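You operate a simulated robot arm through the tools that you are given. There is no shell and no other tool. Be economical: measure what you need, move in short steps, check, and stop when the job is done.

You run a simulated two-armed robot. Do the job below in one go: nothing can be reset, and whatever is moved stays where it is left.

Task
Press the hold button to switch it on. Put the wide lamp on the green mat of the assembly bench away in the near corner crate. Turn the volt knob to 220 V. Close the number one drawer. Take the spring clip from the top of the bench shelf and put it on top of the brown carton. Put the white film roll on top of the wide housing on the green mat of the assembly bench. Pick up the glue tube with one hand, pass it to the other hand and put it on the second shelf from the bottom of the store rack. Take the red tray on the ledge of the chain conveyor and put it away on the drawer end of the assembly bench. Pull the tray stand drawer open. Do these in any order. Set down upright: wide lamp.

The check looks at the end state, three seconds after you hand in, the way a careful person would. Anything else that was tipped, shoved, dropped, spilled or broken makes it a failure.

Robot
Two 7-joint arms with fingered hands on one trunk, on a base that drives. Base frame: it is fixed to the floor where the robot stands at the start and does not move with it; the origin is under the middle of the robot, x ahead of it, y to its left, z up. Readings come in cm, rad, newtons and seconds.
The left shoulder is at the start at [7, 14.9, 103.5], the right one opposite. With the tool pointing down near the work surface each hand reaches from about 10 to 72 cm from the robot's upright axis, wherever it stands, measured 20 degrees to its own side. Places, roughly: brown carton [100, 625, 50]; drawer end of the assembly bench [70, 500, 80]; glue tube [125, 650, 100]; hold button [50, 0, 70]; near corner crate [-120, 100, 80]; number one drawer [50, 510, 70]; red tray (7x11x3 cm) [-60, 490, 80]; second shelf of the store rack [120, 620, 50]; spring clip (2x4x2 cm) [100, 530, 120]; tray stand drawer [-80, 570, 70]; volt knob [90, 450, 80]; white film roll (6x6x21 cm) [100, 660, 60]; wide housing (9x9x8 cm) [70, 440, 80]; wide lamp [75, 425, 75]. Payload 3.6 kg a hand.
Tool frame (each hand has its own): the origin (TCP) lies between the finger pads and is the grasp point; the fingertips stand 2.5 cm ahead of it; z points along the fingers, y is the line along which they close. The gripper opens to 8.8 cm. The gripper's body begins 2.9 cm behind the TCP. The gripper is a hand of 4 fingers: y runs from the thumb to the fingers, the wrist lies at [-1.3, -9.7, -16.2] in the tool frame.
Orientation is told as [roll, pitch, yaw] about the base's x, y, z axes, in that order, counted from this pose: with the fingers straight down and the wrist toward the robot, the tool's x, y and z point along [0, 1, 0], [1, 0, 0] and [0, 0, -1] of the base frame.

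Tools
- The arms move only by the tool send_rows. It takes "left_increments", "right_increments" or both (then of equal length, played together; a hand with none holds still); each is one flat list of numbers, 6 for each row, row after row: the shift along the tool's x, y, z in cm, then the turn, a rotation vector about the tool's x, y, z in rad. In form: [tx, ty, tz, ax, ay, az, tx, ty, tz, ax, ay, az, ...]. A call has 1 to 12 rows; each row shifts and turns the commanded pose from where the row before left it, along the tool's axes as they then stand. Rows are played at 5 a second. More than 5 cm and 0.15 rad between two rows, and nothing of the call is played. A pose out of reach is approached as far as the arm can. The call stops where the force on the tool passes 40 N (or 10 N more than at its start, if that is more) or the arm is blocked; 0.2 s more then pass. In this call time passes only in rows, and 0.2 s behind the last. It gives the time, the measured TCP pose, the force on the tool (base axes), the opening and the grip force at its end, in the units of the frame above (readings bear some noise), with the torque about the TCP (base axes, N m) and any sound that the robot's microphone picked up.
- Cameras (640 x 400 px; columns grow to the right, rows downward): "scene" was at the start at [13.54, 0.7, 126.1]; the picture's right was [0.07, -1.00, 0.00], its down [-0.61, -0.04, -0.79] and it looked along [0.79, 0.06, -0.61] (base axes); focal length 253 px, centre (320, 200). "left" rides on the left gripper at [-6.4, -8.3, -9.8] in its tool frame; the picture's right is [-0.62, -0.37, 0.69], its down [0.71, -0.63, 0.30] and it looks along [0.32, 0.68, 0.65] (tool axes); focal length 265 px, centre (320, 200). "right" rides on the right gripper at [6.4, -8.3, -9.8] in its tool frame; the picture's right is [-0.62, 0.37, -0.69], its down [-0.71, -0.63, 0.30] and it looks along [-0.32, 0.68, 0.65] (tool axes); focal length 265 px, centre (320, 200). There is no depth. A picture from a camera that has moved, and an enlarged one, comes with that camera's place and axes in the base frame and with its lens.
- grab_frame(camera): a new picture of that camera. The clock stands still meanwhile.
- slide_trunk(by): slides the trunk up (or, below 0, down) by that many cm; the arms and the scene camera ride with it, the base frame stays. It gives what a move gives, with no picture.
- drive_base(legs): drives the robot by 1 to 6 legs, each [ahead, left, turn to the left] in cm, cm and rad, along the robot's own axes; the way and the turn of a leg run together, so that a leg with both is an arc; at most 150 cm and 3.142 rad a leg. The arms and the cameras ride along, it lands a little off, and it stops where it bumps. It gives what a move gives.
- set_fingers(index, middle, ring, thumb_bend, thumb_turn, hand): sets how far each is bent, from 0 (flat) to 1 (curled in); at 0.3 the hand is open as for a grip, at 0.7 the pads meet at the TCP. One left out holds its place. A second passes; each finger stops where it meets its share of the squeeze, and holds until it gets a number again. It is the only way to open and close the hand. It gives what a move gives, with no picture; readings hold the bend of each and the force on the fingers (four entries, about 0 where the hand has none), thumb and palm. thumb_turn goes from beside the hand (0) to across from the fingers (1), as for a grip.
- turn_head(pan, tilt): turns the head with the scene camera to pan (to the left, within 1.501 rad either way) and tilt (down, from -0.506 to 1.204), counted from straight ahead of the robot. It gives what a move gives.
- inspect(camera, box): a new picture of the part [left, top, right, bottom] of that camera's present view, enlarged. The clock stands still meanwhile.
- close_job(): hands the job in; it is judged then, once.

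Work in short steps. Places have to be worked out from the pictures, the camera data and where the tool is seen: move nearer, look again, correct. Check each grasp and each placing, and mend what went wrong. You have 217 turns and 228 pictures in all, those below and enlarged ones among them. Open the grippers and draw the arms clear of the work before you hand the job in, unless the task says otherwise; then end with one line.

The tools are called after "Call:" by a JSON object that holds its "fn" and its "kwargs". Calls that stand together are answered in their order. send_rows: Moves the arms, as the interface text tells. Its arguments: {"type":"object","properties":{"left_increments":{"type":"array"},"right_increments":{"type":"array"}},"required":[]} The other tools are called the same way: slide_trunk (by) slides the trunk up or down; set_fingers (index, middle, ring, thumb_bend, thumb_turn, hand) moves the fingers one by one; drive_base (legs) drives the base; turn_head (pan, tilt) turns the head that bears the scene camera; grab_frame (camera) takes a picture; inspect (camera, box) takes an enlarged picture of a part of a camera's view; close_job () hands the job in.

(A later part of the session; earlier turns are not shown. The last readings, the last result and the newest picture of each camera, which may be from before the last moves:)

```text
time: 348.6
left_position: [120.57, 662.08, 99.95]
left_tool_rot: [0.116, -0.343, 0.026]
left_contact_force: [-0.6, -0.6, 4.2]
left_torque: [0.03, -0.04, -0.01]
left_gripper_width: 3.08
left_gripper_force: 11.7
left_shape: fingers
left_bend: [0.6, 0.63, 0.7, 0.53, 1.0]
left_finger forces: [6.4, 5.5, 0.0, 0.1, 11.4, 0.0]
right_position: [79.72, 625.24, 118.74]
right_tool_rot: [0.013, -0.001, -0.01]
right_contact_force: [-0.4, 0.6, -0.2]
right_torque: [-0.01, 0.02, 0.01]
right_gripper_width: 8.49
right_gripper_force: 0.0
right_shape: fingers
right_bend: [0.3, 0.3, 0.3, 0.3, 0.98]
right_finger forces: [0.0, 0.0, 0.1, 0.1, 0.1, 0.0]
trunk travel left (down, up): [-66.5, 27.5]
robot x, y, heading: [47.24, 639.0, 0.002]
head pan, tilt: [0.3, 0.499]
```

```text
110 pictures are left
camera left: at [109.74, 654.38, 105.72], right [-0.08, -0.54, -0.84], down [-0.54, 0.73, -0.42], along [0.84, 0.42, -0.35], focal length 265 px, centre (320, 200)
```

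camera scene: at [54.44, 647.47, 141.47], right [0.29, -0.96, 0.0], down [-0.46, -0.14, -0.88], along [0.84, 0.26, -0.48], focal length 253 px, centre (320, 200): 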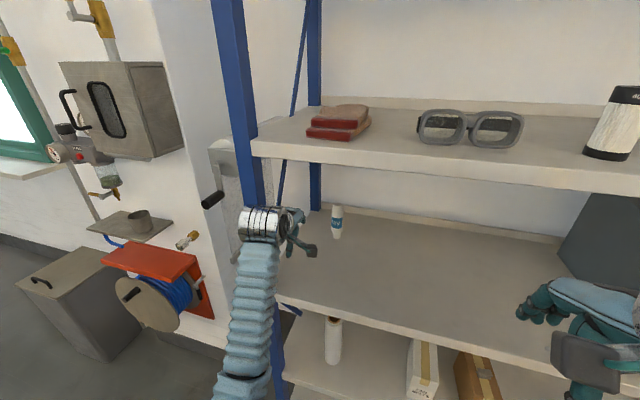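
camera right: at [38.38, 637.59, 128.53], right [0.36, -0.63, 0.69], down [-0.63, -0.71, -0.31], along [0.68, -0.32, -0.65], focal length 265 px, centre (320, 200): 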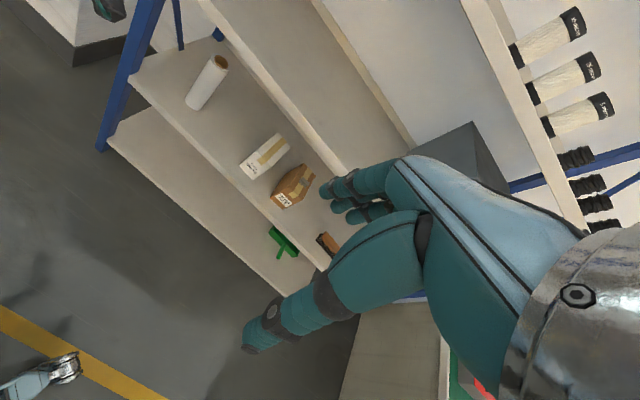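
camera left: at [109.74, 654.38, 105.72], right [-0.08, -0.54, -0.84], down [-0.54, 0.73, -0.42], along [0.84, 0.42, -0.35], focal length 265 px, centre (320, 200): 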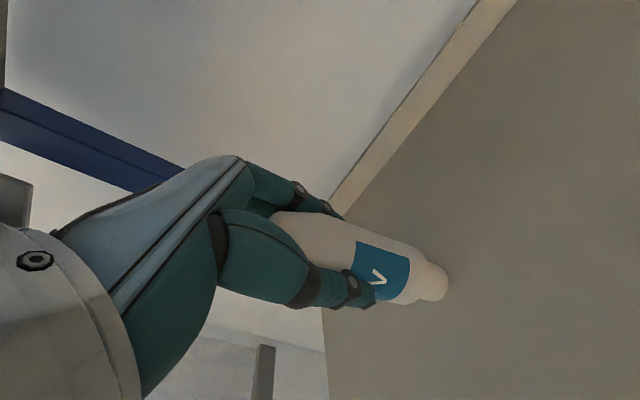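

Gripped. Lift 4 cm and back the base out of the rack.

Call:
{"fn": "send_rows", "kwargs": {"left_increments": [0.2, 0.66, -1.87, 0, 0, 0, 0.2, 0.66, -1.87, 0, 0, 0]}}

Call:
{"fn": "drive_base", "kwargs": {"legs": [[-42, 0, 0]]}}

Call:
{"fn": "turn_head", "kwargs": {"pan": 0.2, "tilt": 0.6}}

Call:
{"fn": "grab_frame", "kwargs": {"camera": "scene"}}

Call:
{"fn": "grab_frame", "kwargs": {"camera": "left"}}

```text
time: 349.2
left_position: [120.46, 661.89, 103.87]
left_tool_rot: [0.115, -0.341, 0.022]
left_contact_force: [0.4, -0.5, -1.3]
left_torque: [0.0, 0.01, -0.02]
left_gripper_width: 3.05
left_gripper_force: 11.3
left_shape: fingers
left_bend: [0.6, 0.63, 0.7, 0.53, 1.0]
left_finger forces: [6.0, 5.2, 0.0, 0.0, 11.4, 0.0]
right_position: [79.77, 625.31, 118.73]
right_tool_rot: [0.013, -0.002, -0.011]
right_contact_force: [-0.6, 1.1, 0.5]
right_torque: [0.02, -0.04, -0.04]
right_gripper_width: 8.49
right_gripper_force: 0.1
right_shape: fingers
right_bend: [0.3, 0.3, 0.3, 0.3, 0.98]
right_finger forces: [0.0, 0.1, 0.1, 0.0, 0.0, 0.1]
trunk travel left (down, up): [-66.5, 27.5]
robot x, y, heading: [47.13, 639.12, -0.003]
head pan, tilt: [0.3, 0.499]
```

```text
time: 355.1
left_position: [78.67, 661.95, 104.05]
left_tool_rot: [0.117, -0.341, 0.023]
left_contact_force: [-0.3, -0.1, 0.1]
left_torque: [-0.02, 0.01, 0.01]
left_gripper_width: 3.08
left_gripper_force: 11.6
left_shape: fingers
left_bend: [0.6, 0.63, 0.7, 0.53, 1.0]
left_finger forces: [6.1, 5.3, 0.1, 0.0, 11.4, 0.0]
right_position: [37.83, 625.24, 118.6]
right_tool_rot: [0.012, 0.0, -0.009]
right_contact_force: [-0.4, -0.5, -0.1]
right_torque: [0.02, -0.02, 0.04]
right_gripper_width: 8.51
right_gripper_force: 0.1
right_shape: fingers
right_bend: [0.3, 0.3, 0.3, 0.3, 0.98]
right_finger forces: [0.0, 0.0, 0.0, 0.0, 0.0, 0.0]
trunk travel left (down, up): [-66.5, 27.5]
robot x, y, heading: [4.98, 639.28, -0.001]
head pan, tilt: [0.3, 0.499]
```

```text
time: 355.8
left_position: [78.69, 662.1, 103.94]
left_tool_rot: [0.116, -0.341, 0.021]
left_contact_force: [-0.2, -0.1, -1.6]
left_torque: [-0.01, -0.01, -0.03]
left_gripper_width: 3.04
left_gripper_force: 11.8
left_shape: fingers
left_bend: [0.6, 0.63, 0.7, 0.53, 1.0]
left_finger forces: [6.2, 5.4, 0.0, 0.1, 11.5, 0.0]
right_position: [37.81, 625.33, 118.67]
right_tool_rot: [0.011, -0.001, -0.011]
right_contact_force: [0.5, 0.2, 0.8]
right_torque: [0.0, 0.0, -0.03]
right_gripper_width: 8.49
right_gripper_force: 0.0
right_shape: fingers
right_bend: [0.3, 0.3, 0.3, 0.3, 0.98]
right_finger forces: [0.0, 0.0, 0.0, 0.0, 0.0, 0.0]
trunk travel left (down, up): [-66.5, 27.5]
robot x, y, heading: [5.06, 639.02, -0.002]
head pan, tilt: [0.201, 0.6]
```

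```text
109 pictures are left
camera scene: at [18.61, 640.96, 140.57], right [0.2, -0.98, 0.0], down [-0.55, -0.11, -0.83], along [0.81, 0.16, -0.56], focal length 253 px, centre (320, 200)
```

scene: 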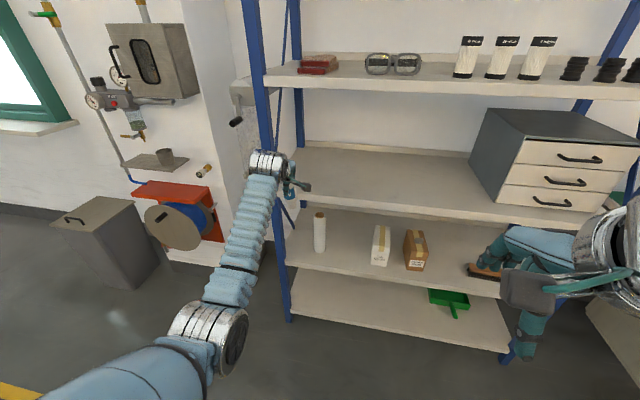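

```text
108 pictures are left
camera left: at [67.92, 654.34, 109.72], right [-0.08, -0.54, -0.84], down [-0.54, 0.73, -0.42], along [0.84, 0.42, -0.35], focal length 265 px, centre (320, 200)
```

left: 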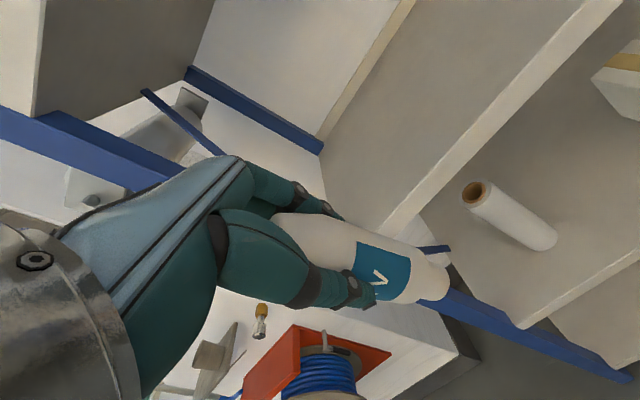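

Tube securely held with ~6 cm of its lower end free. For the pass I roll the left hand so the tube points to the right, ready for the right hand from above.

Call:
{"fn": "send_rows", "kwargs": {"left_increments": [0, 0, 0, 0.1, -0.05, 0, 0, 0, 0, 0.1, -0.1, 0, 0, 0, 0, 0.1, -0.1, 0, 0, 0, 0, 0, -0.14, 0, 0, 0, 0, 0, -0.14, 0, 0, 0, 0, 0, -0.14, 0, 0, 0, 0, 0, -0.14, 0, 0, 0, 0, 0, -0.14, 0, 0, 0, 0, 0, -0.14, 0, 0, 0, 0, 0, -0.14, 0]}}

Call:
{"fn": "grab_frame", "kwargs": {"camera": "scene"}}

```text
time: 358.0
left_position: [78.62, 662.16, 103.87]
left_tool_rot: [-1.119, -0.044, 0.026]
left_contact_force: [-0.1, 0.3, -1.3]
left_torque: [0.04, -0.06, 0.01]
left_gripper_width: 3.07
left_gripper_force: 11.6
left_shape: fingers
left_bend: [0.6, 0.63, 0.7, 0.53, 1.0]
left_finger forces: [6.0, 5.5, 0.1, 0.0, 11.3, 0.0]
right_position: [37.96, 625.39, 118.71]
right_tool_rot: [0.009, -0.001, -0.01]
right_contact_force: [1.0, -0.7, -0.3]
right_torque: [-0.01, -0.02, 0.01]
right_gripper_width: 8.48
right_gripper_force: 0.1
right_shape: fingers
right_bend: [0.3, 0.3, 0.3, 0.3, 0.98]
right_finger forces: [0.0, 0.0, 0.0, 0.1, 0.0, 0.0]
trunk travel left (down, up): [-66.5, 27.5]
robot x, y, heading: [5.02, 639.14, -0.009]
head pan, tilt: [0.201, 0.6]
```

```text
107 pictures are left
camera scene: at [18.61, 641.05, 140.57], right [0.2, -0.98, 0.0], down [-0.55, -0.11, -0.82], along [0.81, 0.16, -0.57], focal length 253 px, centre (320, 200)
```

scene: 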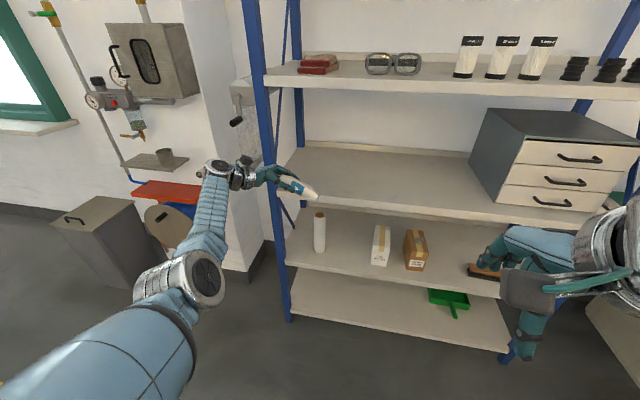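

Perfect pose. Bring left to the body's front and the right hand above the free end.

Call:
{"fn": "send_rows", "kwargs": {"left_increments": [-1.1, -2.5, 2.8, 0, 0, 0, -1.1, -2.5, 2.8, 0, 0, 0, -1.1, -2.5, 2.8, 0, 0, 0, -1.1, -2.5, 2.8, 0, 0, 0, 0, 0, 0, 0, 0, 0, 0, 0, 0, 0, 0, 0, 0, 0, 0, 0, 0, 0, 0, 0, 0, 0, 0, 0, 0, 0, 0, 0, 0, 0], "right_increments": [1.9, 3.4, 0.5, 0, 0, 0, 1.9, 3.4, 0.5, 0, 0, 0, 1.9, 3.4, 0.5, 0, 0, 0, 1.9, 3.4, 0.5, 0, 0, 0, 1.9, 3.4, 0.5, 0, 0, 0, 1.9, 3.4, 0.5, 0, 0, 0, 1.9, 3.4, 0.5, 0, 0, 0, 1.9, 3.4, 0.5, 0, 0, 0, 1.9, 3.4, 0.5, 0, 0, 0]}}

Call:
{"fn": "grab_frame", "kwargs": {"camera": "scene"}}

Call:
{"fn": "grab_frame", "kwargs": {"camera": "right"}}

```text
time: 360.0
left_position: [69.05, 650.03, 102.44]
left_tool_rot: [-1.118, -0.042, 0.024]
left_contact_force: [0.3, 0.0, -1.3]
left_torque: [0.02, -0.03, 0.03]
left_gripper_width: 3.05
left_gripper_force: 11.2
left_shape: fingers
left_bend: [0.6, 0.63, 0.7, 0.53, 1.0]
left_finger forces: [6.1, 5.5, 0.0, 0.1, 11.1, 0.0]
right_position: [68.85, 642.38, 114.54]
right_tool_rot: [0.008, -0.001, -0.01]
right_contact_force: [-0.5, -0.3, 0.6]
right_torque: [0.01, 0.02, -0.06]
right_gripper_width: 8.45
right_gripper_force: 0.1
right_shape: fingers
right_bend: [0.3, 0.3, 0.3, 0.3, 0.98]
right_finger forces: [0.1, 0.0, 0.0, 0.0, 0.0, 0.0]
trunk travel left (down, up): [-66.5, 27.5]
robot x, y, heading: [4.86, 639.08, -0.004]
head pan, tilt: [0.201, 0.6]
```

```text
106 pictures are left
camera scene: at [18.67, 641.21, 140.55], right [0.2, -0.98, 0.0], down [-0.55, -0.11, -0.82], along [0.81, 0.16, -0.57], focal length 253 px, centre (320, 200)
```

scene: 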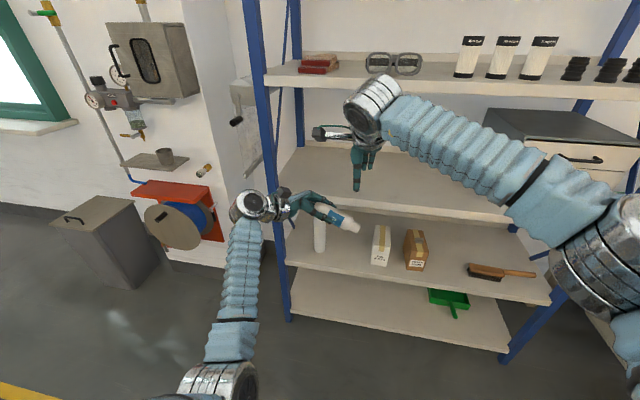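

```text
105 pictures are left
camera right: at [60.39, 648.93, 124.5], right [0.36, -0.63, 0.69], down [-0.64, -0.71, -0.31], along [0.68, -0.33, -0.66], focal length 265 px, centre (320, 200)
```

right: 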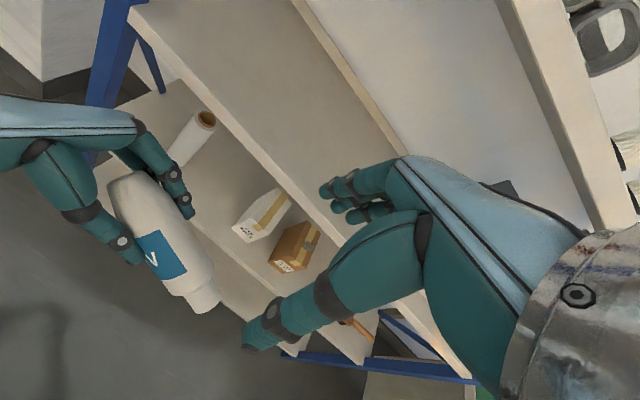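

Tube's free end is around [68, 643.5, 99.3]. Lower the right hand over it.

Call:
{"fn": "send_rows", "kwargs": {"right_increments": [0.8, -0.8, 3.5, 0, 0, 0, 0, 0, 4, 0, 0, 0, 0, 0, 3.5, 0, 0, 0]}}

Call:
{"fn": "grab_frame", "kwargs": {"camera": "right"}}

Call:
{"fn": "inspect", "kwargs": {"camera": "scene", "box": [260, 140, 440, 260]}}

```text
time: 360.8
left_position: [68.87, 649.88, 102.45]
left_tool_rot: [-1.115, -0.042, 0.023]
left_contact_force: [0.2, -0.5, -1.4]
left_torque: [0.07, -0.03, 0.02]
left_gripper_width: 3.03
left_gripper_force: 11.0
left_shape: fingers
left_bend: [0.6, 0.63, 0.7, 0.53, 1.0]
left_finger forces: [6.1, 5.5, 0.0, 0.0, 11.1, 0.0]
right_position: [67.97, 643.09, 103.39]
right_tool_rot: [0.011, -0.002, -0.01]
right_contact_force: [-0.3, 0.1, 0.1]
right_torque: [0.0, 0.01, 0.0]
right_gripper_width: 8.5
right_gripper_force: 0.0
right_shape: fingers
right_bend: [0.3, 0.3, 0.3, 0.3, 0.98]
right_finger forces: [0.0, 0.0, 0.0, 0.0, 0.0, 0.1]
trunk travel left (down, up): [-66.5, 27.5]
robot x, y, heading: [4.92, 639.31, -0.002]
head pan, tilt: [0.201, 0.6]
```

```text
104 pictures are left
camera right: at [59.4, 649.6, 113.42], right [0.36, -0.63, 0.69], down [-0.64, -0.7, -0.31], along [0.68, -0.32, -0.66], focal length 265 px, centre (320, 200)
```

right: 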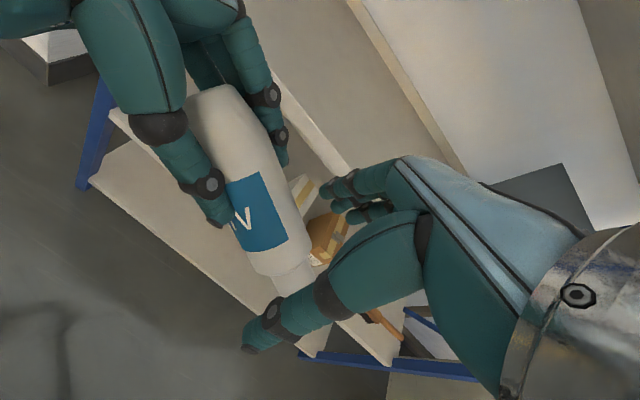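

```text
3.33 times, centred on (350, 200) of scene
camera zoom: at [18.59, 640.92, 140.57], right [0.2, -0.98, 0.0], down [-0.55, -0.11, -0.83], along [0.81, 0.16, -0.56], focal length 843 px, centre (220, 200)
```

zoom: 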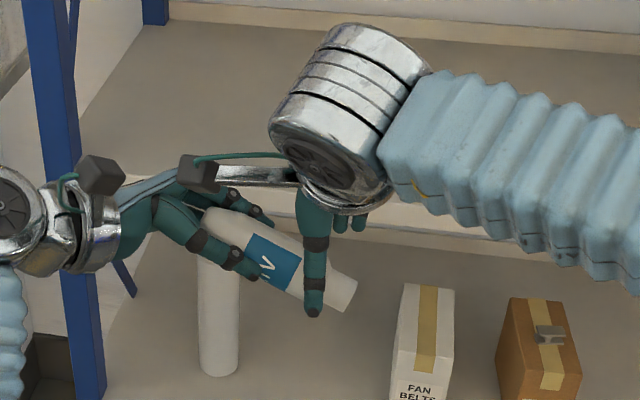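

Aligned; lower the last 4 cm with a small shift.

Call:
{"fn": "send_rows", "kwargs": {"right_increments": [0.5, 0.4, 2, 0, 0, 0, 0, 0, 1.9, 0, 0, 0]}}

Call:
{"fn": "grab_frame", "kwargs": {"camera": "right"}}

```text
time: 361.4
left_position: [69.05, 649.75, 102.46]
left_tool_rot: [-1.115, -0.042, 0.024]
left_contact_force: [-0.5, -0.3, -1.2]
left_torque: [0.07, -0.04, -0.04]
left_gripper_width: 3.05
left_gripper_force: 10.8
left_shape: fingers
left_bend: [0.6, 0.63, 0.7, 0.53, 1.0]
left_finger forces: [6.1, 5.5, 0.0, 0.0, 11.1, 0.0]
right_position: [68.44, 643.72, 99.4]
right_tool_rot: [0.01, -0.002, -0.013]
right_contact_force: [-0.1, -0.2, -0.3]
right_torque: [0.02, -0.01, 0.0]
right_gripper_width: 8.49
right_gripper_force: 0.1
right_shape: fingers
right_bend: [0.3, 0.3, 0.3, 0.3, 0.98]
right_finger forces: [0.0, 0.0, 0.1, 0.0, 0.0, 0.0]
trunk travel left (down, up): [-66.5, 27.5]
robot x, y, heading: [5.04, 639.2, -0.005]
head pan, tilt: [0.201, 0.6]
```

```text
102 pictures are left
camera right: at [59.86, 650.17, 109.48], right [0.36, -0.63, 0.69], down [-0.64, -0.7, -0.31], along [0.68, -0.33, -0.66], focal length 265 px, centre (320, 200)
```

right: 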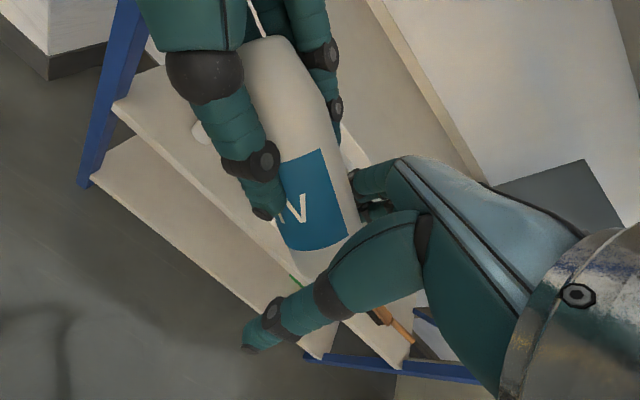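

Straddling the tube with no contact. Close the right hand.

Call:
{"fn": "set_fingers", "kwargs": {"hand": "right", "index": 0.7, "middle": 0.7, "ring": 0.7, "thumb_bend": 0.7}}

Call:
{"fn": "grab_frame", "kwargs": {"camera": "right"}}

```text
time: 362.4
left_position: [69.02, 649.97, 102.56]
left_tool_rot: [-1.114, -0.042, 0.027]
left_contact_force: [3.9, 1.2, 1.3]
left_torque: [-0.03, -0.15, 0.32]
left_gripper_width: 3.0
left_gripper_force: 11.6
left_shape: fingers
left_bend: [0.6, 0.63, 0.7, 0.54, 1.0]
left_finger forces: [7.5, 6.1, 0.1, 0.0, 9.2, 0.0]
right_position: [68.28, 643.8, 99.46]
right_tool_rot: [0.009, 0.0, -0.009]
right_contact_force: [-3.7, -1.3, -0.5]
right_torque: [0.01, 0.0, -0.03]
right_gripper_width: 1.91
right_gripper_force: 11.0
right_shape: fingers
right_bend: [0.62, 0.7, 0.7, 0.61, 1.0]
right_finger forces: [8.6, 0.0, 0.0, 0.1, 12.7, 0.0]
trunk travel left (down, up): [-66.5, 27.5]
robot x, y, heading: [5.08, 639.02, -0.007]
head pan, tilt: [0.201, 0.6]
```

```text
101 pictures are left
camera right: at [59.84, 650.23, 109.47], right [0.36, -0.63, 0.69], down [-0.64, -0.7, -0.31], along [0.68, -0.33, -0.66], focal length 265 px, centre (320, 200)
```

right: 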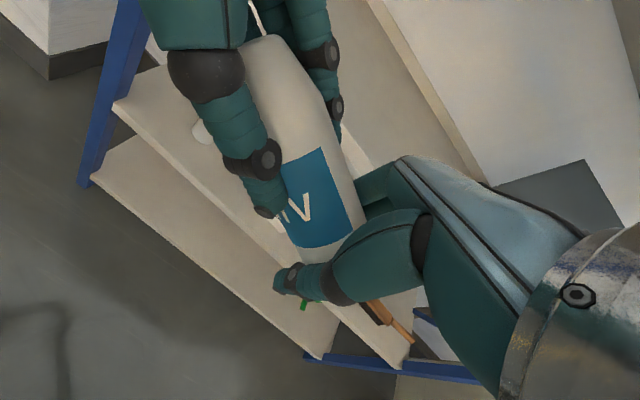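

Right index and thumb hold the tube end firmly (~10 N). Release the left hand and pull it back along its axis.

Call:
{"fn": "set_fingers", "kwargs": {"hand": "left", "index": 0.3, "middle": 0.3, "ring": 0.3, "thumb_bend": 0.3}}

Call:
{"fn": "send_rows", "kwargs": {"left_increments": [0, 0, -2, 0, 0, 0, 0, 0, -3, 0, 0, 0, 0, 0, -3, 0, 0, 0, 0, 0, -4, 0, 0, 0]}}

Call:
{"fn": "grab_frame", "kwargs": {"camera": "right"}}

Call:
{"fn": "grab_frame", "kwargs": {"camera": "scene"}}

```text
time: 363.4
left_position: [69.03, 649.8, 102.53]
left_tool_rot: [-1.115, -0.041, 0.024]
left_contact_force: [-0.9, -0.7, -1.1]
left_torque: [0.01, -0.02, 0.01]
left_gripper_width: 8.48
left_gripper_force: 0.0
left_shape: fingers
left_bend: [0.3, 0.3, 0.3, 0.3, 0.98]
left_finger forces: [0.0, 0.1, 0.0, 0.0, 0.0, 0.1]
right_position: [68.22, 643.64, 99.54]
right_tool_rot: [0.009, -0.002, -0.01]
right_contact_force: [0.4, -0.6, 0.8]
right_torque: [-0.08, 0.03, 0.01]
right_gripper_width: 1.91
right_gripper_force: 11.0
right_shape: fingers
right_bend: [0.61, 0.7, 0.7, 0.62, 1.0]
right_finger forces: [10.5, 0.0, 0.1, 0.0, 10.6, 0.1]
trunk travel left (down, up): [-66.5, 27.5]
robot x, y, heading: [5.15, 639.32, -0.003]
head pan, tilt: [0.201, 0.6]
```

```text
time: 364.4
left_position: [68.52, 660.8, 107.83]
left_tool_rot: [-1.118, -0.043, 0.024]
left_contact_force: [-0.3, 0.2, 0.1]
left_torque: [0.0, 0.01, -0.02]
left_gripper_width: 8.44
left_gripper_force: 0.0
left_shape: fingers
left_bend: [0.3, 0.3, 0.3, 0.3, 0.98]
left_finger forces: [0.1, 0.1, 0.0, 0.0, 0.0, 0.1]
right_position: [68.28, 643.78, 99.58]
right_tool_rot: [0.007, -0.001, -0.013]
right_contact_force: [0.0, -0.1, 0.3]
right_torque: [-0.06, -0.02, 0.0]
right_gripper_width: 1.87
right_gripper_force: 11.2
right_shape: fingers
right_bend: [0.61, 0.7, 0.7, 0.62, 1.0]
right_finger forces: [10.6, 0.1, 0.0, 0.1, 10.6, 0.0]
trunk travel left (down, up): [-66.5, 27.5]
robot x, y, heading: [5.17, 639.34, -0.004]
head pan, tilt: [0.201, 0.6]
```

```text
100 pictures are left
camera right: at [59.8, 650.37, 109.5], right [0.36, -0.63, 0.69], down [-0.64, -0.7, -0.31], along [0.68, -0.33, -0.66], focal length 265 px, centre (320, 200)
```

right: 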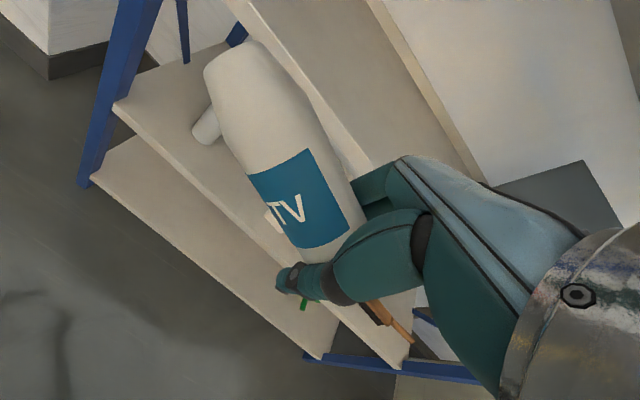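

```text
99 pictures are left
camera scene: at [18.56, 641.21, 140.56], right [0.2, -0.98, 0.0], down [-0.55, -0.11, -0.82], along [0.81, 0.16, -0.57], focal length 253 px, centre (320, 200)
```

scene: 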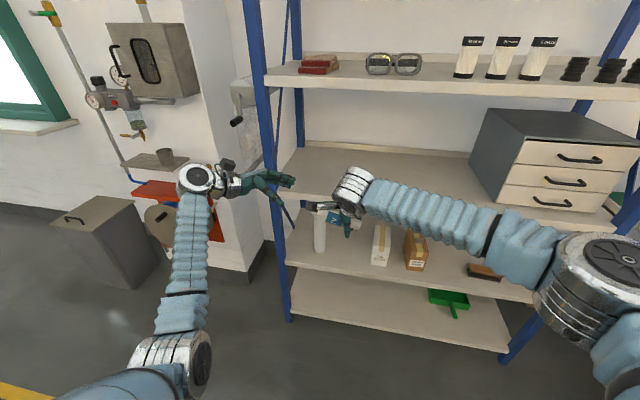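

Pass complete. Now orient: level the tube and yaw the right hand so the tube will lie pointing into the shelf, while the left hand unrolls and draws back.

Call:
{"fn": "send_rows", "kwargs": {"left_increments": [0, -2, 0, 0, 0.14, 0, 0, -2, 0, 0, 0.14, 0, 0, -2, 0, 0, 0.14, 0, 0, -2, 0, 0, 0.14, 0, 0, 0, 0, 0, 0.14, 0, 0, 0, 0, 0, 0.14, 0, 0, 0, 0, 0, 0.14, 0, 0, 0, 0, 0, 0.13, 0, 0, 0, 0, 0, 0, 0, 0, 0, 0, 0, 0, 0, 0, 0, 0, 0, 0, 0], "right_increments": [0, 0, 0, 0, -0.15, 0, 0, 0, 0, 0, -0.15, 0, 0, 0, 0, 0, -0.13, 0, 0, 0, 0, 0.06, 0, 0.13, 0, 0, 0, 0.06, 0, 0.13, 0, 0, 0, 0.06, 0, 0.13, 0, 0, 0, 0.06, 0, 0.13, 0, 0, 0, 0.06, 0, 0.13, 0, 0, 0, 0.06, 0, 0.13, 0, 0, 0, 0.06, 0, 0.13, 0, 0, 0, 0.06, 0, 0.13]}}

Call:
{"fn": "grab_frame", "kwargs": {"camera": "scene"}}

Call:
{"fn": "grab_frame", "kwargs": {"camera": "right"}}

```text
time: 365.8
left_position: [60.6, 660.32, 107.3]
left_tool_rot: [-0.301, -0.041, 0.023]
left_contact_force: [-0.1, 0.0, 0.6]
left_torque: [0.0, -0.05, -0.01]
left_gripper_width: 8.44
left_gripper_force: 0.0
left_shape: fingers
left_bend: [0.3, 0.3, 0.3, 0.3, 0.98]
left_finger forces: [0.0, 0.1, 0.0, 0.1, 0.1, 0.0]
right_position: [71.43, 632.76, 98.34]
right_tool_rot: [-0.454, -0.004, -0.558]
right_contact_force: [-0.3, -0.1, 0.1]
right_torque: [0.0, 0.0, -0.03]
right_gripper_width: 1.6
right_gripper_force: 9.5
right_shape: fingers
right_bend: [0.61, 0.7, 0.7, 0.65, 1.0]
right_finger forces: [9.6, 0.1, 0.0, 0.0, 9.7, 0.0]
right hand out of reach, approached as far as the arm can: row 6, 7
trunk travel left (down, up): [-66.5, 27.5]
robot x, y, heading: [4.96, 639.17, -0.004]
head pan, tilt: [0.201, 0.6]
stopped in row 7 (right hand): the arm was blocked; the commanded pose is now the measured one
```

```text
98 pictures are left
camera scene: at [18.76, 640.79, 140.54], right [0.2, -0.98, 0.0], down [-0.56, -0.11, -0.82], along [0.81, 0.16, -0.57], focal length 253 px, centre (320, 200)
```

scene: 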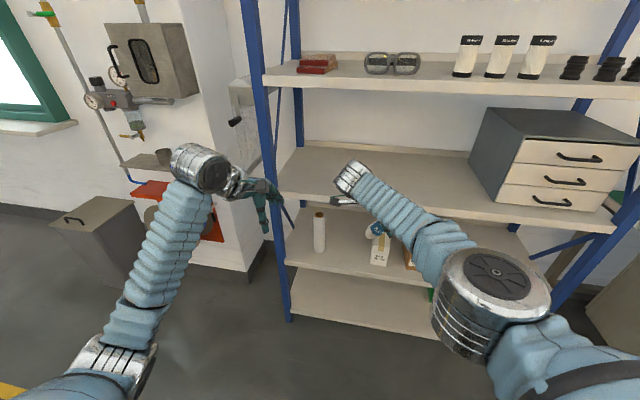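

```text
97 pictures are left
camera right: at [69.46, 645.75, 104.51], right [0.18, -0.41, 0.9], down [-0.94, -0.33, 0.04], along [0.28, -0.85, -0.44], focal length 265 px, centre (320, 200)
```

right: 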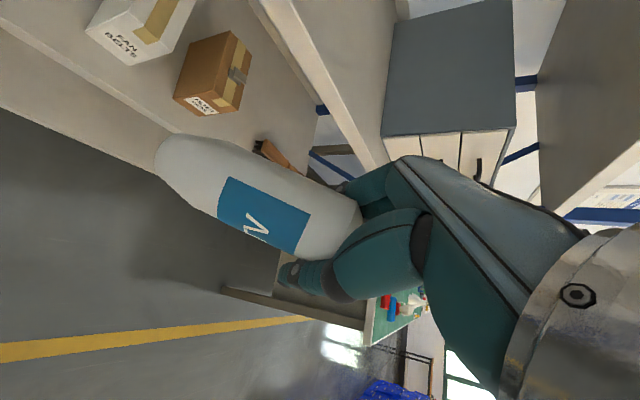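

The hand was near max reach, so the yaw stalled. Bring it closer to the body and continue the yaw.

Call:
{"fn": "send_rows", "kwargs": {"right_increments": [-0.5, -3.75, 0.25, 0, 0, 0, -0.5, -3.75, 0.25, 0, 0, 0, -0.5, -3.75, 0.25, 0, 0, 0, -0.5, -3.75, 0.25, 0, 0, 0, 0, 0, 0, 0.06, 0, 0.13, 0, 0, 0, 0.06, 0, 0.13, 0, 0, 0, 0.06, 0, 0.13, 0, 0, 0, 0.06, 0, 0.13, 0, 0, 0, 0.06, 0, 0.13]}}

```text
time: 367.8
left_position: [60.34, 660.36, 107.43]
left_tool_rot: [-0.301, -0.043, 0.024]
left_contact_force: [-0.7, -0.2, -0.5]
left_torque: [0.0, 0.02, -0.03]
left_gripper_width: 8.45
left_gripper_force: 0.1
left_shape: fingers
left_bend: [0.3, 0.3, 0.3, 0.3, 0.98]
left_finger forces: [0.2, 0.0, 0.0, 0.1, 0.0, 0.1]
right_position: [57.96, 638.04, 98.91]
right_tool_rot: [-0.435, 0.001, -1.298]
right_contact_force: [0.1, 0.3, 0.3]
right_torque: [0.01, 0.02, 0.0]
right_gripper_width: 1.6
right_gripper_force: 9.2
right_shape: fingers
right_bend: [0.61, 0.7, 0.7, 0.65, 1.0]
right_finger forces: [9.3, 0.0, 0.0, 0.0, 9.2, 0.0]
trunk travel left (down, up): [-66.5, 27.5]
robot x, y, heading: [4.96, 639.08, -0.003]
head pan, tilt: [0.201, 0.6]
```

Tube now points into the shelf direction, level. Draw the left hand back, lower the trunk 31 cm, then drive in.

Call:
{"fn": "send_rows", "kwargs": {"left_increments": [0, -4, 0, 0, 0, 0, 0, -4, 0, 0, 0, 0, 0, -4, 0, 0, 0, 0]}}

Call:
{"fn": "slide_trunk", "kwargs": {"by": -31}}

Call:
{"fn": "drive_base", "kwargs": {"legs": [[24, 0, 0]]}}

Call:
{"fn": "turn_head", "kwargs": {"pan": 0.1, "tilt": 0.7}}

Call:
{"fn": "grab_frame", "kwargs": {"camera": "scene"}}

Call:
{"fn": "grab_frame", "kwargs": {"camera": "right"}}

```text
time: 368.6
left_position: [48.31, 660.28, 106.88]
left_tool_rot: [-0.304, -0.041, 0.025]
left_contact_force: [0.3, 0.3, 0.8]
left_torque: [0.01, -0.01, -0.01]
left_gripper_width: 8.46
left_gripper_force: 0.1
left_shape: fingers
left_bend: [0.3, 0.3, 0.3, 0.3, 0.98]
left_finger forces: [0.0, 0.0, 0.1, 0.0, 0.1, 0.0]
right_position: [57.83, 637.85, 98.8]
right_tool_rot: [-0.443, -0.003, -1.296]
right_contact_force: [-0.2, 0.1, 0.9]
right_torque: [0.01, 0.0, -0.02]
right_gripper_width: 1.6
right_gripper_force: 9.4
right_shape: fingers
right_bend: [0.61, 0.7, 0.7, 0.65, 1.0]
right_finger forces: [9.4, 0.2, 0.0, 0.1, 9.2, 0.0]
trunk travel left (down, up): [-66.5, 27.5]
robot x, y, heading: [5.1, 639.16, -0.011]
head pan, tilt: [0.201, 0.6]
```

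```text
time: 371.7
left_position: [48.48, 660.26, 75.84]
left_tool_rot: [-0.303, -0.042, 0.024]
left_contact_force: [0.3, 0.3, 0.5]
left_torque: [0.02, 0.02, 0.05]
left_gripper_width: 8.44
left_gripper_force: 0.1
left_shape: fingers
left_bend: [0.3, 0.3, 0.3, 0.3, 0.98]
left_finger forces: [0.0, 0.0, 0.0, 0.0, 0.0, 0.1]
right_position: [57.87, 637.64, 67.29]
right_tool_rot: [-0.446, -0.016, -1.298]
right_contact_force: [-0.5, -0.4, 0.1]
right_torque: [0.03, 0.04, 0.02]
right_gripper_width: 1.62
right_gripper_force: 8.7
right_shape: fingers
right_bend: [0.61, 0.7, 0.7, 0.65, 1.0]
right_finger forces: [9.2, 0.0, 0.1, 0.0, 9.4, 0.0]
trunk travel left (down, up): [-35.5, 58.5]
robot x, y, heading: [4.88, 639.51, -0.001]
head pan, tilt: [0.201, 0.6]
```

```text
time: 375.3
left_position: [72.52, 660.28, 75.86]
left_tool_rot: [-0.304, -0.043, 0.027]
left_contact_force: [0.1, -0.1, 0.4]
left_torque: [0.02, 0.0, 0.0]
left_gripper_width: 8.45
left_gripper_force: 0.2
left_shape: fingers
left_bend: [0.3, 0.3, 0.3, 0.3, 0.98]
left_finger forces: [0.0, 0.0, 0.1, 0.0, 0.0, 0.1]
right_position: [81.7, 637.8, 67.18]
right_tool_rot: [-0.448, -0.024, -1.289]
right_contact_force: [0.5, 0.1, 0.6]
right_torque: [-0.01, 0.04, -0.01]
right_gripper_width: 1.61
right_gripper_force: 9.6
right_shape: fingers
right_bend: [0.61, 0.7, 0.7, 0.65, 1.0]
right_finger forces: [9.3, 0.1, 0.0, 0.1, 9.1, 0.0]
trunk travel left (down, up): [-35.5, 58.5]
robot x, y, heading: [29.16, 639.16, -0.002]
head pan, tilt: [0.201, 0.6]
```

```text
time: 376.0
left_position: [72.56, 660.15, 75.87]
left_tool_rot: [-0.304, -0.041, 0.027]
left_contact_force: [-0.8, -0.4, -0.2]
left_torque: [-0.01, 0.0, -0.04]
left_gripper_width: 8.44
left_gripper_force: 0.0
left_shape: fingers
left_bend: [0.3, 0.3, 0.3, 0.3, 0.98]
left_finger forces: [0.0, 0.0, 0.0, 0.0, 0.0, 0.1]
right_position: [81.91, 637.5, 67.09]
right_tool_rot: [-0.448, -0.02, -1.294]
right_contact_force: [0.7, -0.3, -0.4]
right_torque: [-0.04, 0.03, -0.01]
right_gripper_width: 1.6
right_gripper_force: 9.0
right_shape: fingers
right_bend: [0.61, 0.7, 0.7, 0.65, 1.0]
right_finger forces: [9.3, 0.0, 0.0, 0.1, 9.2, 0.1]
trunk travel left (down, up): [-35.5, 58.5]
robot x, y, heading: [29.25, 638.91, -0.005]
head pan, tilt: [0.099, 0.7]
```

```text
96 pictures are left
camera scene: at [42.7, 640.04, 108.71], right [0.1, -1.0, 0.0], down [-0.64, -0.06, -0.77], along [0.76, 0.07, -0.64], focal length 253 px, centre (320, 200)
```

scene: 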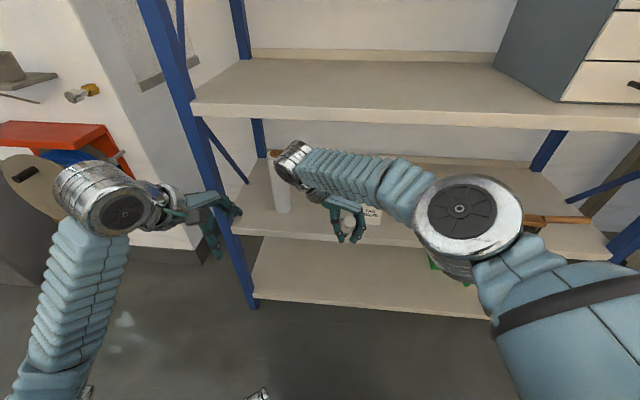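

```text
95 pictures are left
camera right: at [89.12, 648.67, 73.22], right [-0.15, -0.41, 0.9], down [-0.92, 0.39, 0.02], along [-0.36, -0.82, -0.43], focal length 265 px, centre (320, 200)
```

right: 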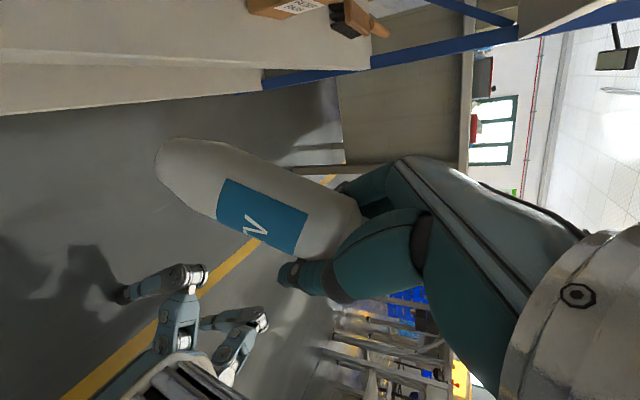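

The tube has pivoted in the pinch and hangs forward-down, which suits laying it down. I lower slightly, then drive so the hand stays just at the shelf's front between carton and roll.

Call:
{"fn": "send_rows", "kwargs": {"right_increments": [0.78, 0, 1.63, 0, 0, 0, 0.78, 0, 1.63, 0, 0, 0]}}

Call:
{"fn": "drive_base", "kwargs": {"legs": [[0, 4.5, 0], [8, 0, 0]]}}

Call:
{"fn": "grab_frame", "kwargs": {"camera": "right"}}

Call:
{"fn": "inspect", "kwargs": {"camera": "scene", "box": [220, 110, 440, 260]}}

Call:
{"fn": "grab_frame", "kwargs": {"camera": "left"}}

```text
time: 376.6
left_position: [72.6, 660.08, 75.86]
left_tool_rot: [-0.303, -0.042, 0.027]
left_contact_force: [0.0, -0.7, 0.2]
left_torque: [0.0, 0.03, -0.02]
left_gripper_width: 8.44
left_gripper_force: 0.0
left_shape: fingers
left_bend: [0.3, 0.3, 0.3, 0.3, 0.98]
left_finger forces: [0.0, 0.0, 0.1, 0.1, 0.0, 0.0]
right_position: [82.08, 637.2, 63.62]
right_tool_rot: [-0.446, -0.019, -1.303]
right_contact_force: [-0.3, 0.8, 0.0]
right_torque: [-0.03, 0.0, -0.02]
right_gripper_width: 1.62
right_gripper_force: 9.5
right_shape: fingers
right_bend: [0.61, 0.7, 0.7, 0.65, 1.0]
right_finger forces: [9.3, 0.1, 0.1, 0.0, 9.2, 0.0]
trunk travel left (down, up): [-35.5, 58.5]
robot x, y, heading: [29.14, 639.23, 0.0]
head pan, tilt: [0.099, 0.7]
```

```text
time: 379.1
left_position: [80.53, 664.75, 75.82]
left_tool_rot: [-0.303, -0.041, 0.027]
left_contact_force: [-0.2, 0.6, 0.6]
left_torque: [-0.04, -0.01, 0.02]
left_gripper_width: 8.45
left_gripper_force: 0.1
left_shape: fingers
left_bend: [0.3, 0.3, 0.3, 0.3, 0.98]
left_finger forces: [0.0, 0.0, 0.2, 0.1, 0.0, 0.0]
right_position: [89.71, 642.01, 63.42]
right_tool_rot: [-0.45, -0.024, -1.291]
right_contact_force: [0.1, -0.5, 0.1]
right_torque: [-0.01, 0.05, 0.03]
right_gripper_width: 1.58
right_gripper_force: 9.1
right_shape: fingers
right_bend: [0.61, 0.7, 0.7, 0.65, 1.0]
right_finger forces: [9.1, 0.1, 0.1, 0.0, 9.2, 0.1]
trunk travel left (down, up): [-35.5, 58.5]
robot x, y, heading: [37.52, 643.45, 0.0]
head pan, tilt: [0.099, 0.7]
```

```text
94 pictures are left
camera right: at [97.03, 653.14, 69.45], right [-0.15, -0.4, 0.9], down [-0.92, 0.39, 0.02], along [-0.36, -0.83, -0.43], focal length 265 px, centre (320, 200)
```

right: 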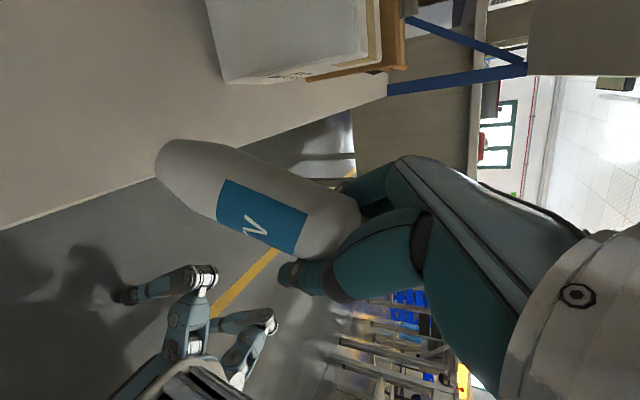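

```text
2.67 times, centred on (330, 185) of scene
camera zoom: at [51.06, 644.46, 108.7], right [0.1, -1.0, 0.0], down [-0.64, -0.06, -0.76], along [0.76, 0.07, -0.64], focal length 674 px, centre (293, 240)
```

zoom: 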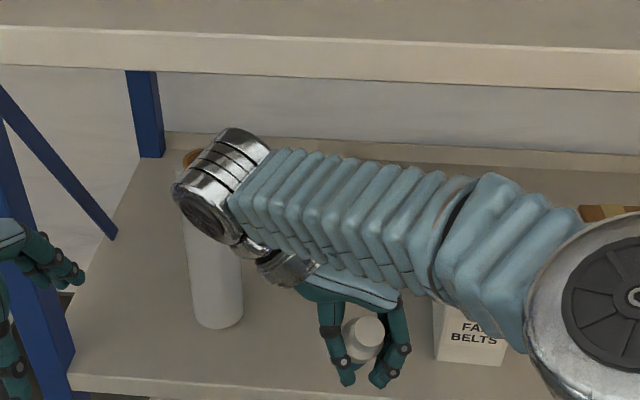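

```text
92 pictures are left
camera left: at [71.82, 661.26, 86.9], right [-0.33, -0.81, -0.49], down [-0.62, 0.57, -0.53], along [0.71, 0.13, -0.69], focal length 265 px, centre (320, 200)
```

left: 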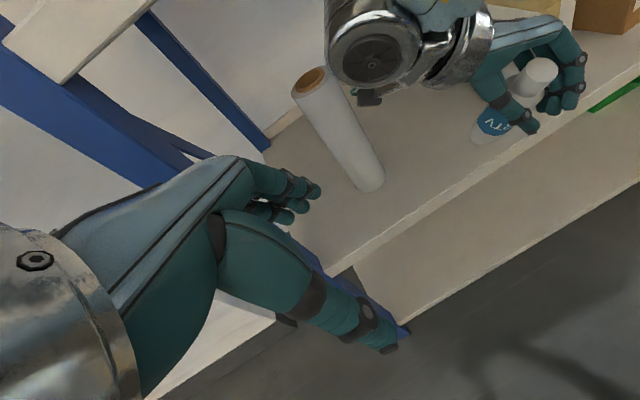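

Tube hangs wide-end down just above the shelf. Go 4 cm deeper, then lower until the end touches.

Call:
{"fn": "drive_base", "kwargs": {"legs": [[4.5, 0, 0]]}}

Call:
{"fn": "send_rows", "kwargs": {"right_increments": [0.43, 0, 0.9, 0, 0, 0, 0.43, 0, 0.9, 0, 0, 0, 0.43, 0, 0.9, 0, 0, 0]}}

Call:
{"fn": "grab_frame", "kwargs": {"camera": "left"}}

Call:
{"fn": "grab_frame", "kwargs": {"camera": "right"}}

```text
time: 380.4
left_position: [85.03, 664.66, 75.85]
left_tool_rot: [-0.304, -0.041, 0.027]
left_contact_force: [0.3, 0.4, 0.7]
left_torque: [0.0, -0.01, -0.03]
left_gripper_width: 8.43
left_gripper_force: 0.1
left_shape: fingers
left_bend: [0.3, 0.3, 0.3, 0.3, 0.98]
left_finger forces: [0.0, 0.0, 0.0, 0.1, 0.0, 0.0]
right_position: [94.18, 642.09, 63.41]
right_tool_rot: [-0.453, -0.026, -1.286]
right_contact_force: [0.4, 0.9, 0.7]
right_torque: [0.0, 0.05, -0.02]
right_gripper_width: 1.6
right_gripper_force: 9.2
right_shape: fingers
right_bend: [0.61, 0.7, 0.7, 0.65, 1.0]
right_finger forces: [9.3, 0.0, 0.0, 0.1, 9.2, 0.0]
trunk travel left (down, up): [-35.5, 58.5]
robot x, y, heading: [42.61, 643.73, -0.001]
head pan, tilt: [0.099, 0.7]
```

```text
time: 381.2
left_position: [84.98, 664.66, 75.77]
left_tool_rot: [-0.304, -0.04, 0.026]
left_contact_force: [-0.5, 0.0, 0.2]
left_torque: [0.01, 0.01, 0.01]
left_gripper_width: 8.46
left_gripper_force: 0.0
left_shape: fingers
left_bend: [0.3, 0.3, 0.3, 0.3, 0.98]
left_finger forces: [0.1, 0.1, 0.0, 0.0, 0.1, 0.0]
right_position: [94.46, 641.74, 60.45]
right_tool_rot: [-0.45, -0.024, -1.291]
right_contact_force: [0.1, -0.4, 0.3]
right_torque: [-0.03, 0.03, -0.02]
right_gripper_width: 1.6
right_gripper_force: 9.7
right_shape: fingers
right_bend: [0.61, 0.7, 0.7, 0.65, 1.0]
right_finger forces: [9.3, 0.0, 0.0, 0.0, 9.3, 0.0]
trunk travel left (down, up): [-35.5, 58.5]
robot x, y, heading: [42.49, 643.41, -0.004]
head pan, tilt: [0.099, 0.7]
```

```text
91 pictures are left
camera left: at [76.33, 661.27, 86.9], right [-0.33, -0.81, -0.49], down [-0.62, 0.57, -0.53], along [0.71, 0.13, -0.69], focal length 265 px, centre (320, 200)
```

left: 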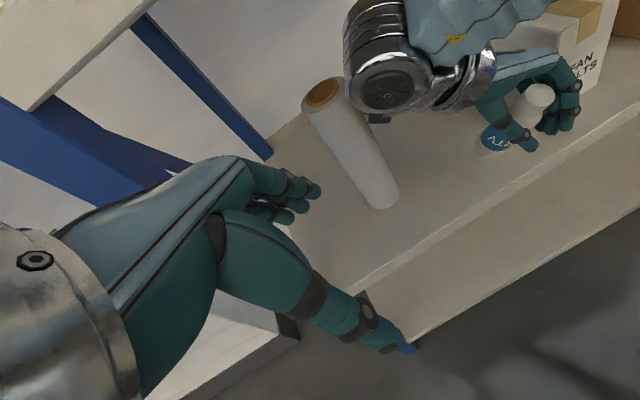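

```text
90 pictures are left
camera right: at [101.66, 652.91, 66.51], right [-0.15, -0.41, 0.9], down [-0.92, 0.39, 0.02], along [-0.36, -0.83, -0.43], focal length 265 px, centre (320, 200)
```

right: 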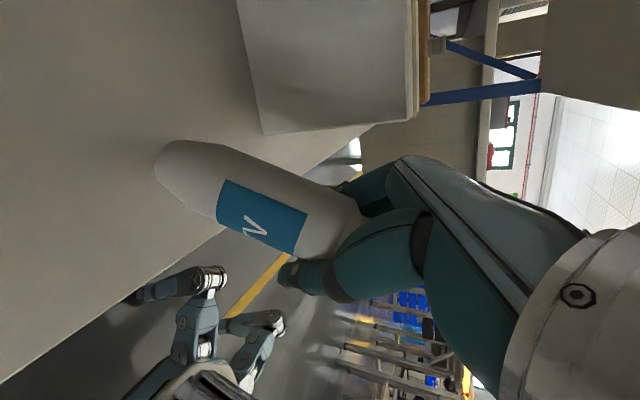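

Not touching yet; lower 3 cm more.

Call:
{"fn": "send_rows", "kwargs": {"right_increments": [0.43, 0, 0.9, 0, 0, 0, 0.43, 0, 0.9, 0, 0, 0, 0.43, 0, 0.9, 0, 0, 0]}}

Call:
{"fn": "grab_frame", "kwargs": {"camera": "right"}}

```text
time: 382.0
left_position: [84.99, 664.68, 75.8]
left_tool_rot: [-0.301, -0.042, 0.026]
left_contact_force: [-0.1, 0.2, 0.3]
left_torque: [-0.04, 0.01, 0.02]
left_gripper_width: 8.46
left_gripper_force: 0.1
left_shape: fingers
left_bend: [0.3, 0.3, 0.3, 0.3, 0.98]
left_finger forces: [0.1, 0.1, 0.0, 0.0, 0.1, 0.1]
right_position: [95.2, 640.76, 58.04]
right_tool_rot: [-0.442, -0.011, -1.322]
right_contact_force: [-0.4, 0.8, 1.3]
right_torque: [0.05, -0.08, -0.03]
right_gripper_width: 1.53
right_gripper_force: 8.9
right_shape: fingers
right_bend: [0.61, 0.7, 0.7, 0.65, 1.0]
right_finger forces: [9.2, 0.0, 0.0, 0.0, 9.4, 0.0]
trunk travel left (down, up): [-35.5, 58.5]
robot x, y, heading: [42.65, 643.53, -0.003]
head pan, tilt: [0.099, 0.7]
```

```text
89 pictures are left
camera right: at [102.7, 651.52, 64.25], right [-0.17, -0.41, 0.9], down [-0.91, 0.42, 0.02], along [-0.39, -0.81, -0.44], focal length 265 px, centre (320, 200)
```

right: 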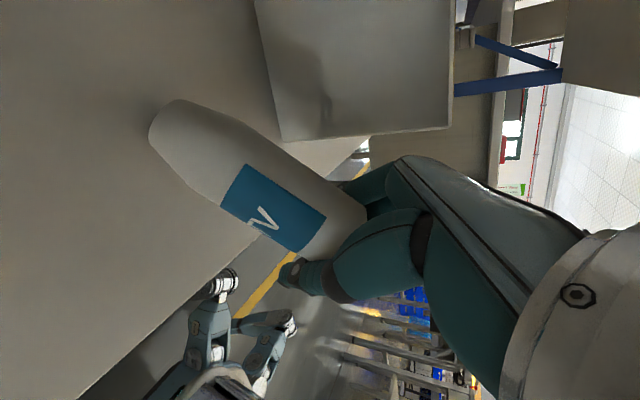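

The end touches and the tube is pivoting to lie down. Lower further with the trunk (3.5 cm).

Call:
{"fn": "slide_trunk", "kwargs": {"by": -3.5}}

Call:
{"fn": "grab_frame", "kwargs": {"camera": "right"}}

Call:
{"fn": "grab_frame", "kwargs": {"camera": "left"}}

```text
time: 382.8
left_position: [84.82, 664.58, 72.45]
left_tool_rot: [-0.303, -0.043, 0.027]
left_contact_force: [0.1, -0.5, -0.6]
left_torque: [-0.03, 0.03, 0.01]
left_gripper_width: 8.47
left_gripper_force: 0.0
left_shape: fingers
left_bend: [0.3, 0.3, 0.3, 0.3, 0.98]
left_finger forces: [0.0, 0.0, 0.1, 0.0, 0.1, 0.0]
right_position: [95.21, 640.52, 54.69]
right_tool_rot: [-0.438, -0.027, -1.325]
right_contact_force: [6.7, 0.3, 27.0]
right_torque: [-0.3, -0.24, 0.1]
right_gripper_width: 1.2
right_gripper_force: 24.3
right_shape: fingers
right_bend: [0.71, 0.7, 0.7, 0.65, 1.0]
right_finger forces: [37.9, 0.0, 0.2, 0.0, 11.6, 0.0]
trunk travel left (down, up): [-32.0, 62.0]
robot x, y, heading: [42.5, 643.58, -0.005]
head pan, tilt: [0.099, 0.7]
```

```text
88 pictures are left
camera right: at [102.72, 651.25, 60.8], right [-0.18, -0.4, 0.9], down [-0.91, 0.42, 0.01], along [-0.38, -0.81, -0.44], focal length 265 px, centre (320, 200)
```

right: 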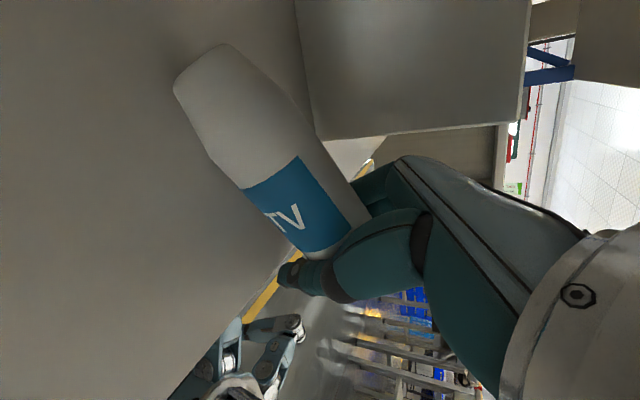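

```text
87 pictures are left
camera left: at [76.17, 661.25, 83.52], right [-0.33, -0.81, -0.49], down [-0.62, 0.57, -0.53], along [0.71, 0.13, -0.69], focal length 265 px, centre (320, 200)
```

left: 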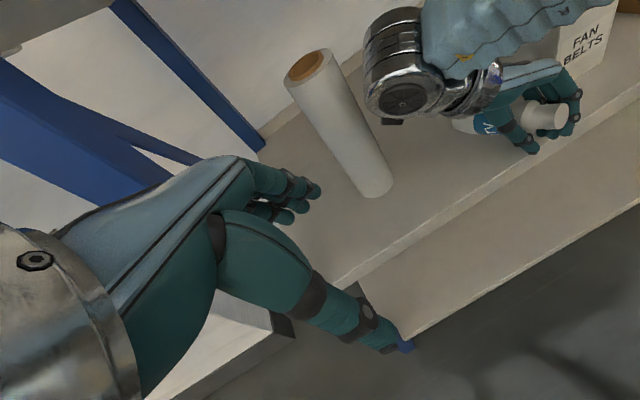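

Tube lies nearly flat and a finger presses the shelf. Ease up and open the hand.

Call:
{"fn": "slide_trunk", "kwargs": {"by": 0.5}}

Call:
{"fn": "set_fingers", "kwargs": {"hand": "right", "index": 0.45, "middle": 0.45, "ring": 0.45, "thumb_bend": 0.45}}

Call:
{"fn": "grab_frame", "kwargs": {"camera": "right"}}

```text
time: 383.3
left_position: [84.93, 664.67, 73.01]
left_tool_rot: [-0.304, -0.04, 0.026]
left_contact_force: [1.0, 0.4, -0.5]
left_torque: [-0.01, 0.03, 0.01]
left_gripper_width: 8.44
left_gripper_force: 0.0
left_shape: fingers
left_bend: [0.3, 0.3, 0.3, 0.3, 0.98]
left_finger forces: [0.0, 0.0, 0.1, 0.0, 0.0, 0.1]
right_position: [95.1, 640.6, 54.75]
right_tool_rot: [-0.446, -0.021, -1.321]
right_contact_force: [3.1, 0.2, 8.1]
right_torque: [-0.06, -0.09, 0.01]
right_gripper_width: 1.33
right_gripper_force: 14.4
right_shape: fingers
right_bend: [0.62, 0.7, 0.7, 0.65, 1.0]
right_finger forces: [18.7, 0.0, 0.2, 0.1, 10.4, 0.1]
trunk travel left (down, up): [-32.5, 61.5]
robot x, y, heading: [42.55, 643.66, -0.0]
head pan, tilt: [0.099, 0.7]
```

```text
time: 384.3
left_position: [84.94, 664.57, 72.91]
left_tool_rot: [-0.304, -0.043, 0.028]
left_contact_force: [-0.2, 0.1, 1.0]
left_torque: [0.01, -0.01, -0.02]
left_gripper_width: 8.46
left_gripper_force: 0.1
left_shape: fingers
left_bend: [0.3, 0.3, 0.3, 0.3, 0.98]
left_finger forces: [0.1, 0.0, 0.0, 0.0, 0.2, 0.0]
right_position: [95.14, 640.58, 54.8]
right_tool_rot: [-0.447, -0.027, -1.321]
right_contact_force: [1.5, 4.5, 13.0]
right_torque: [-0.33, -0.09, 0.08]
right_gripper_width: 4.8
right_gripper_force: 6.8
right_shape: fingers
right_bend: [0.49, 0.45, 0.45, 0.45, 0.99]
right_finger forces: [13.3, 0.1, 0.1, 0.1, 0.1, 0.0]
trunk travel left (down, up): [-32.5, 61.5]
robot x, y, heading: [42.74, 643.46, -0.002]
head pan, tilt: [0.099, 0.7]
```

```text
86 pictures are left
camera right: at [102.51, 651.26, 60.71], right [-0.17, -0.4, 0.9], down [-0.91, 0.42, 0.02], along [-0.39, -0.82, -0.43], focal length 265 px, centre (320, 200)
```

right: 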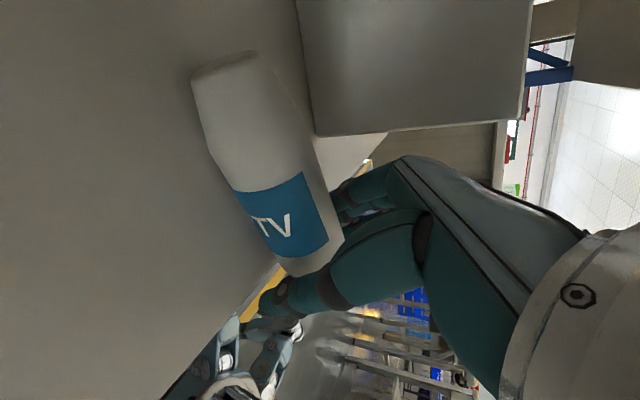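

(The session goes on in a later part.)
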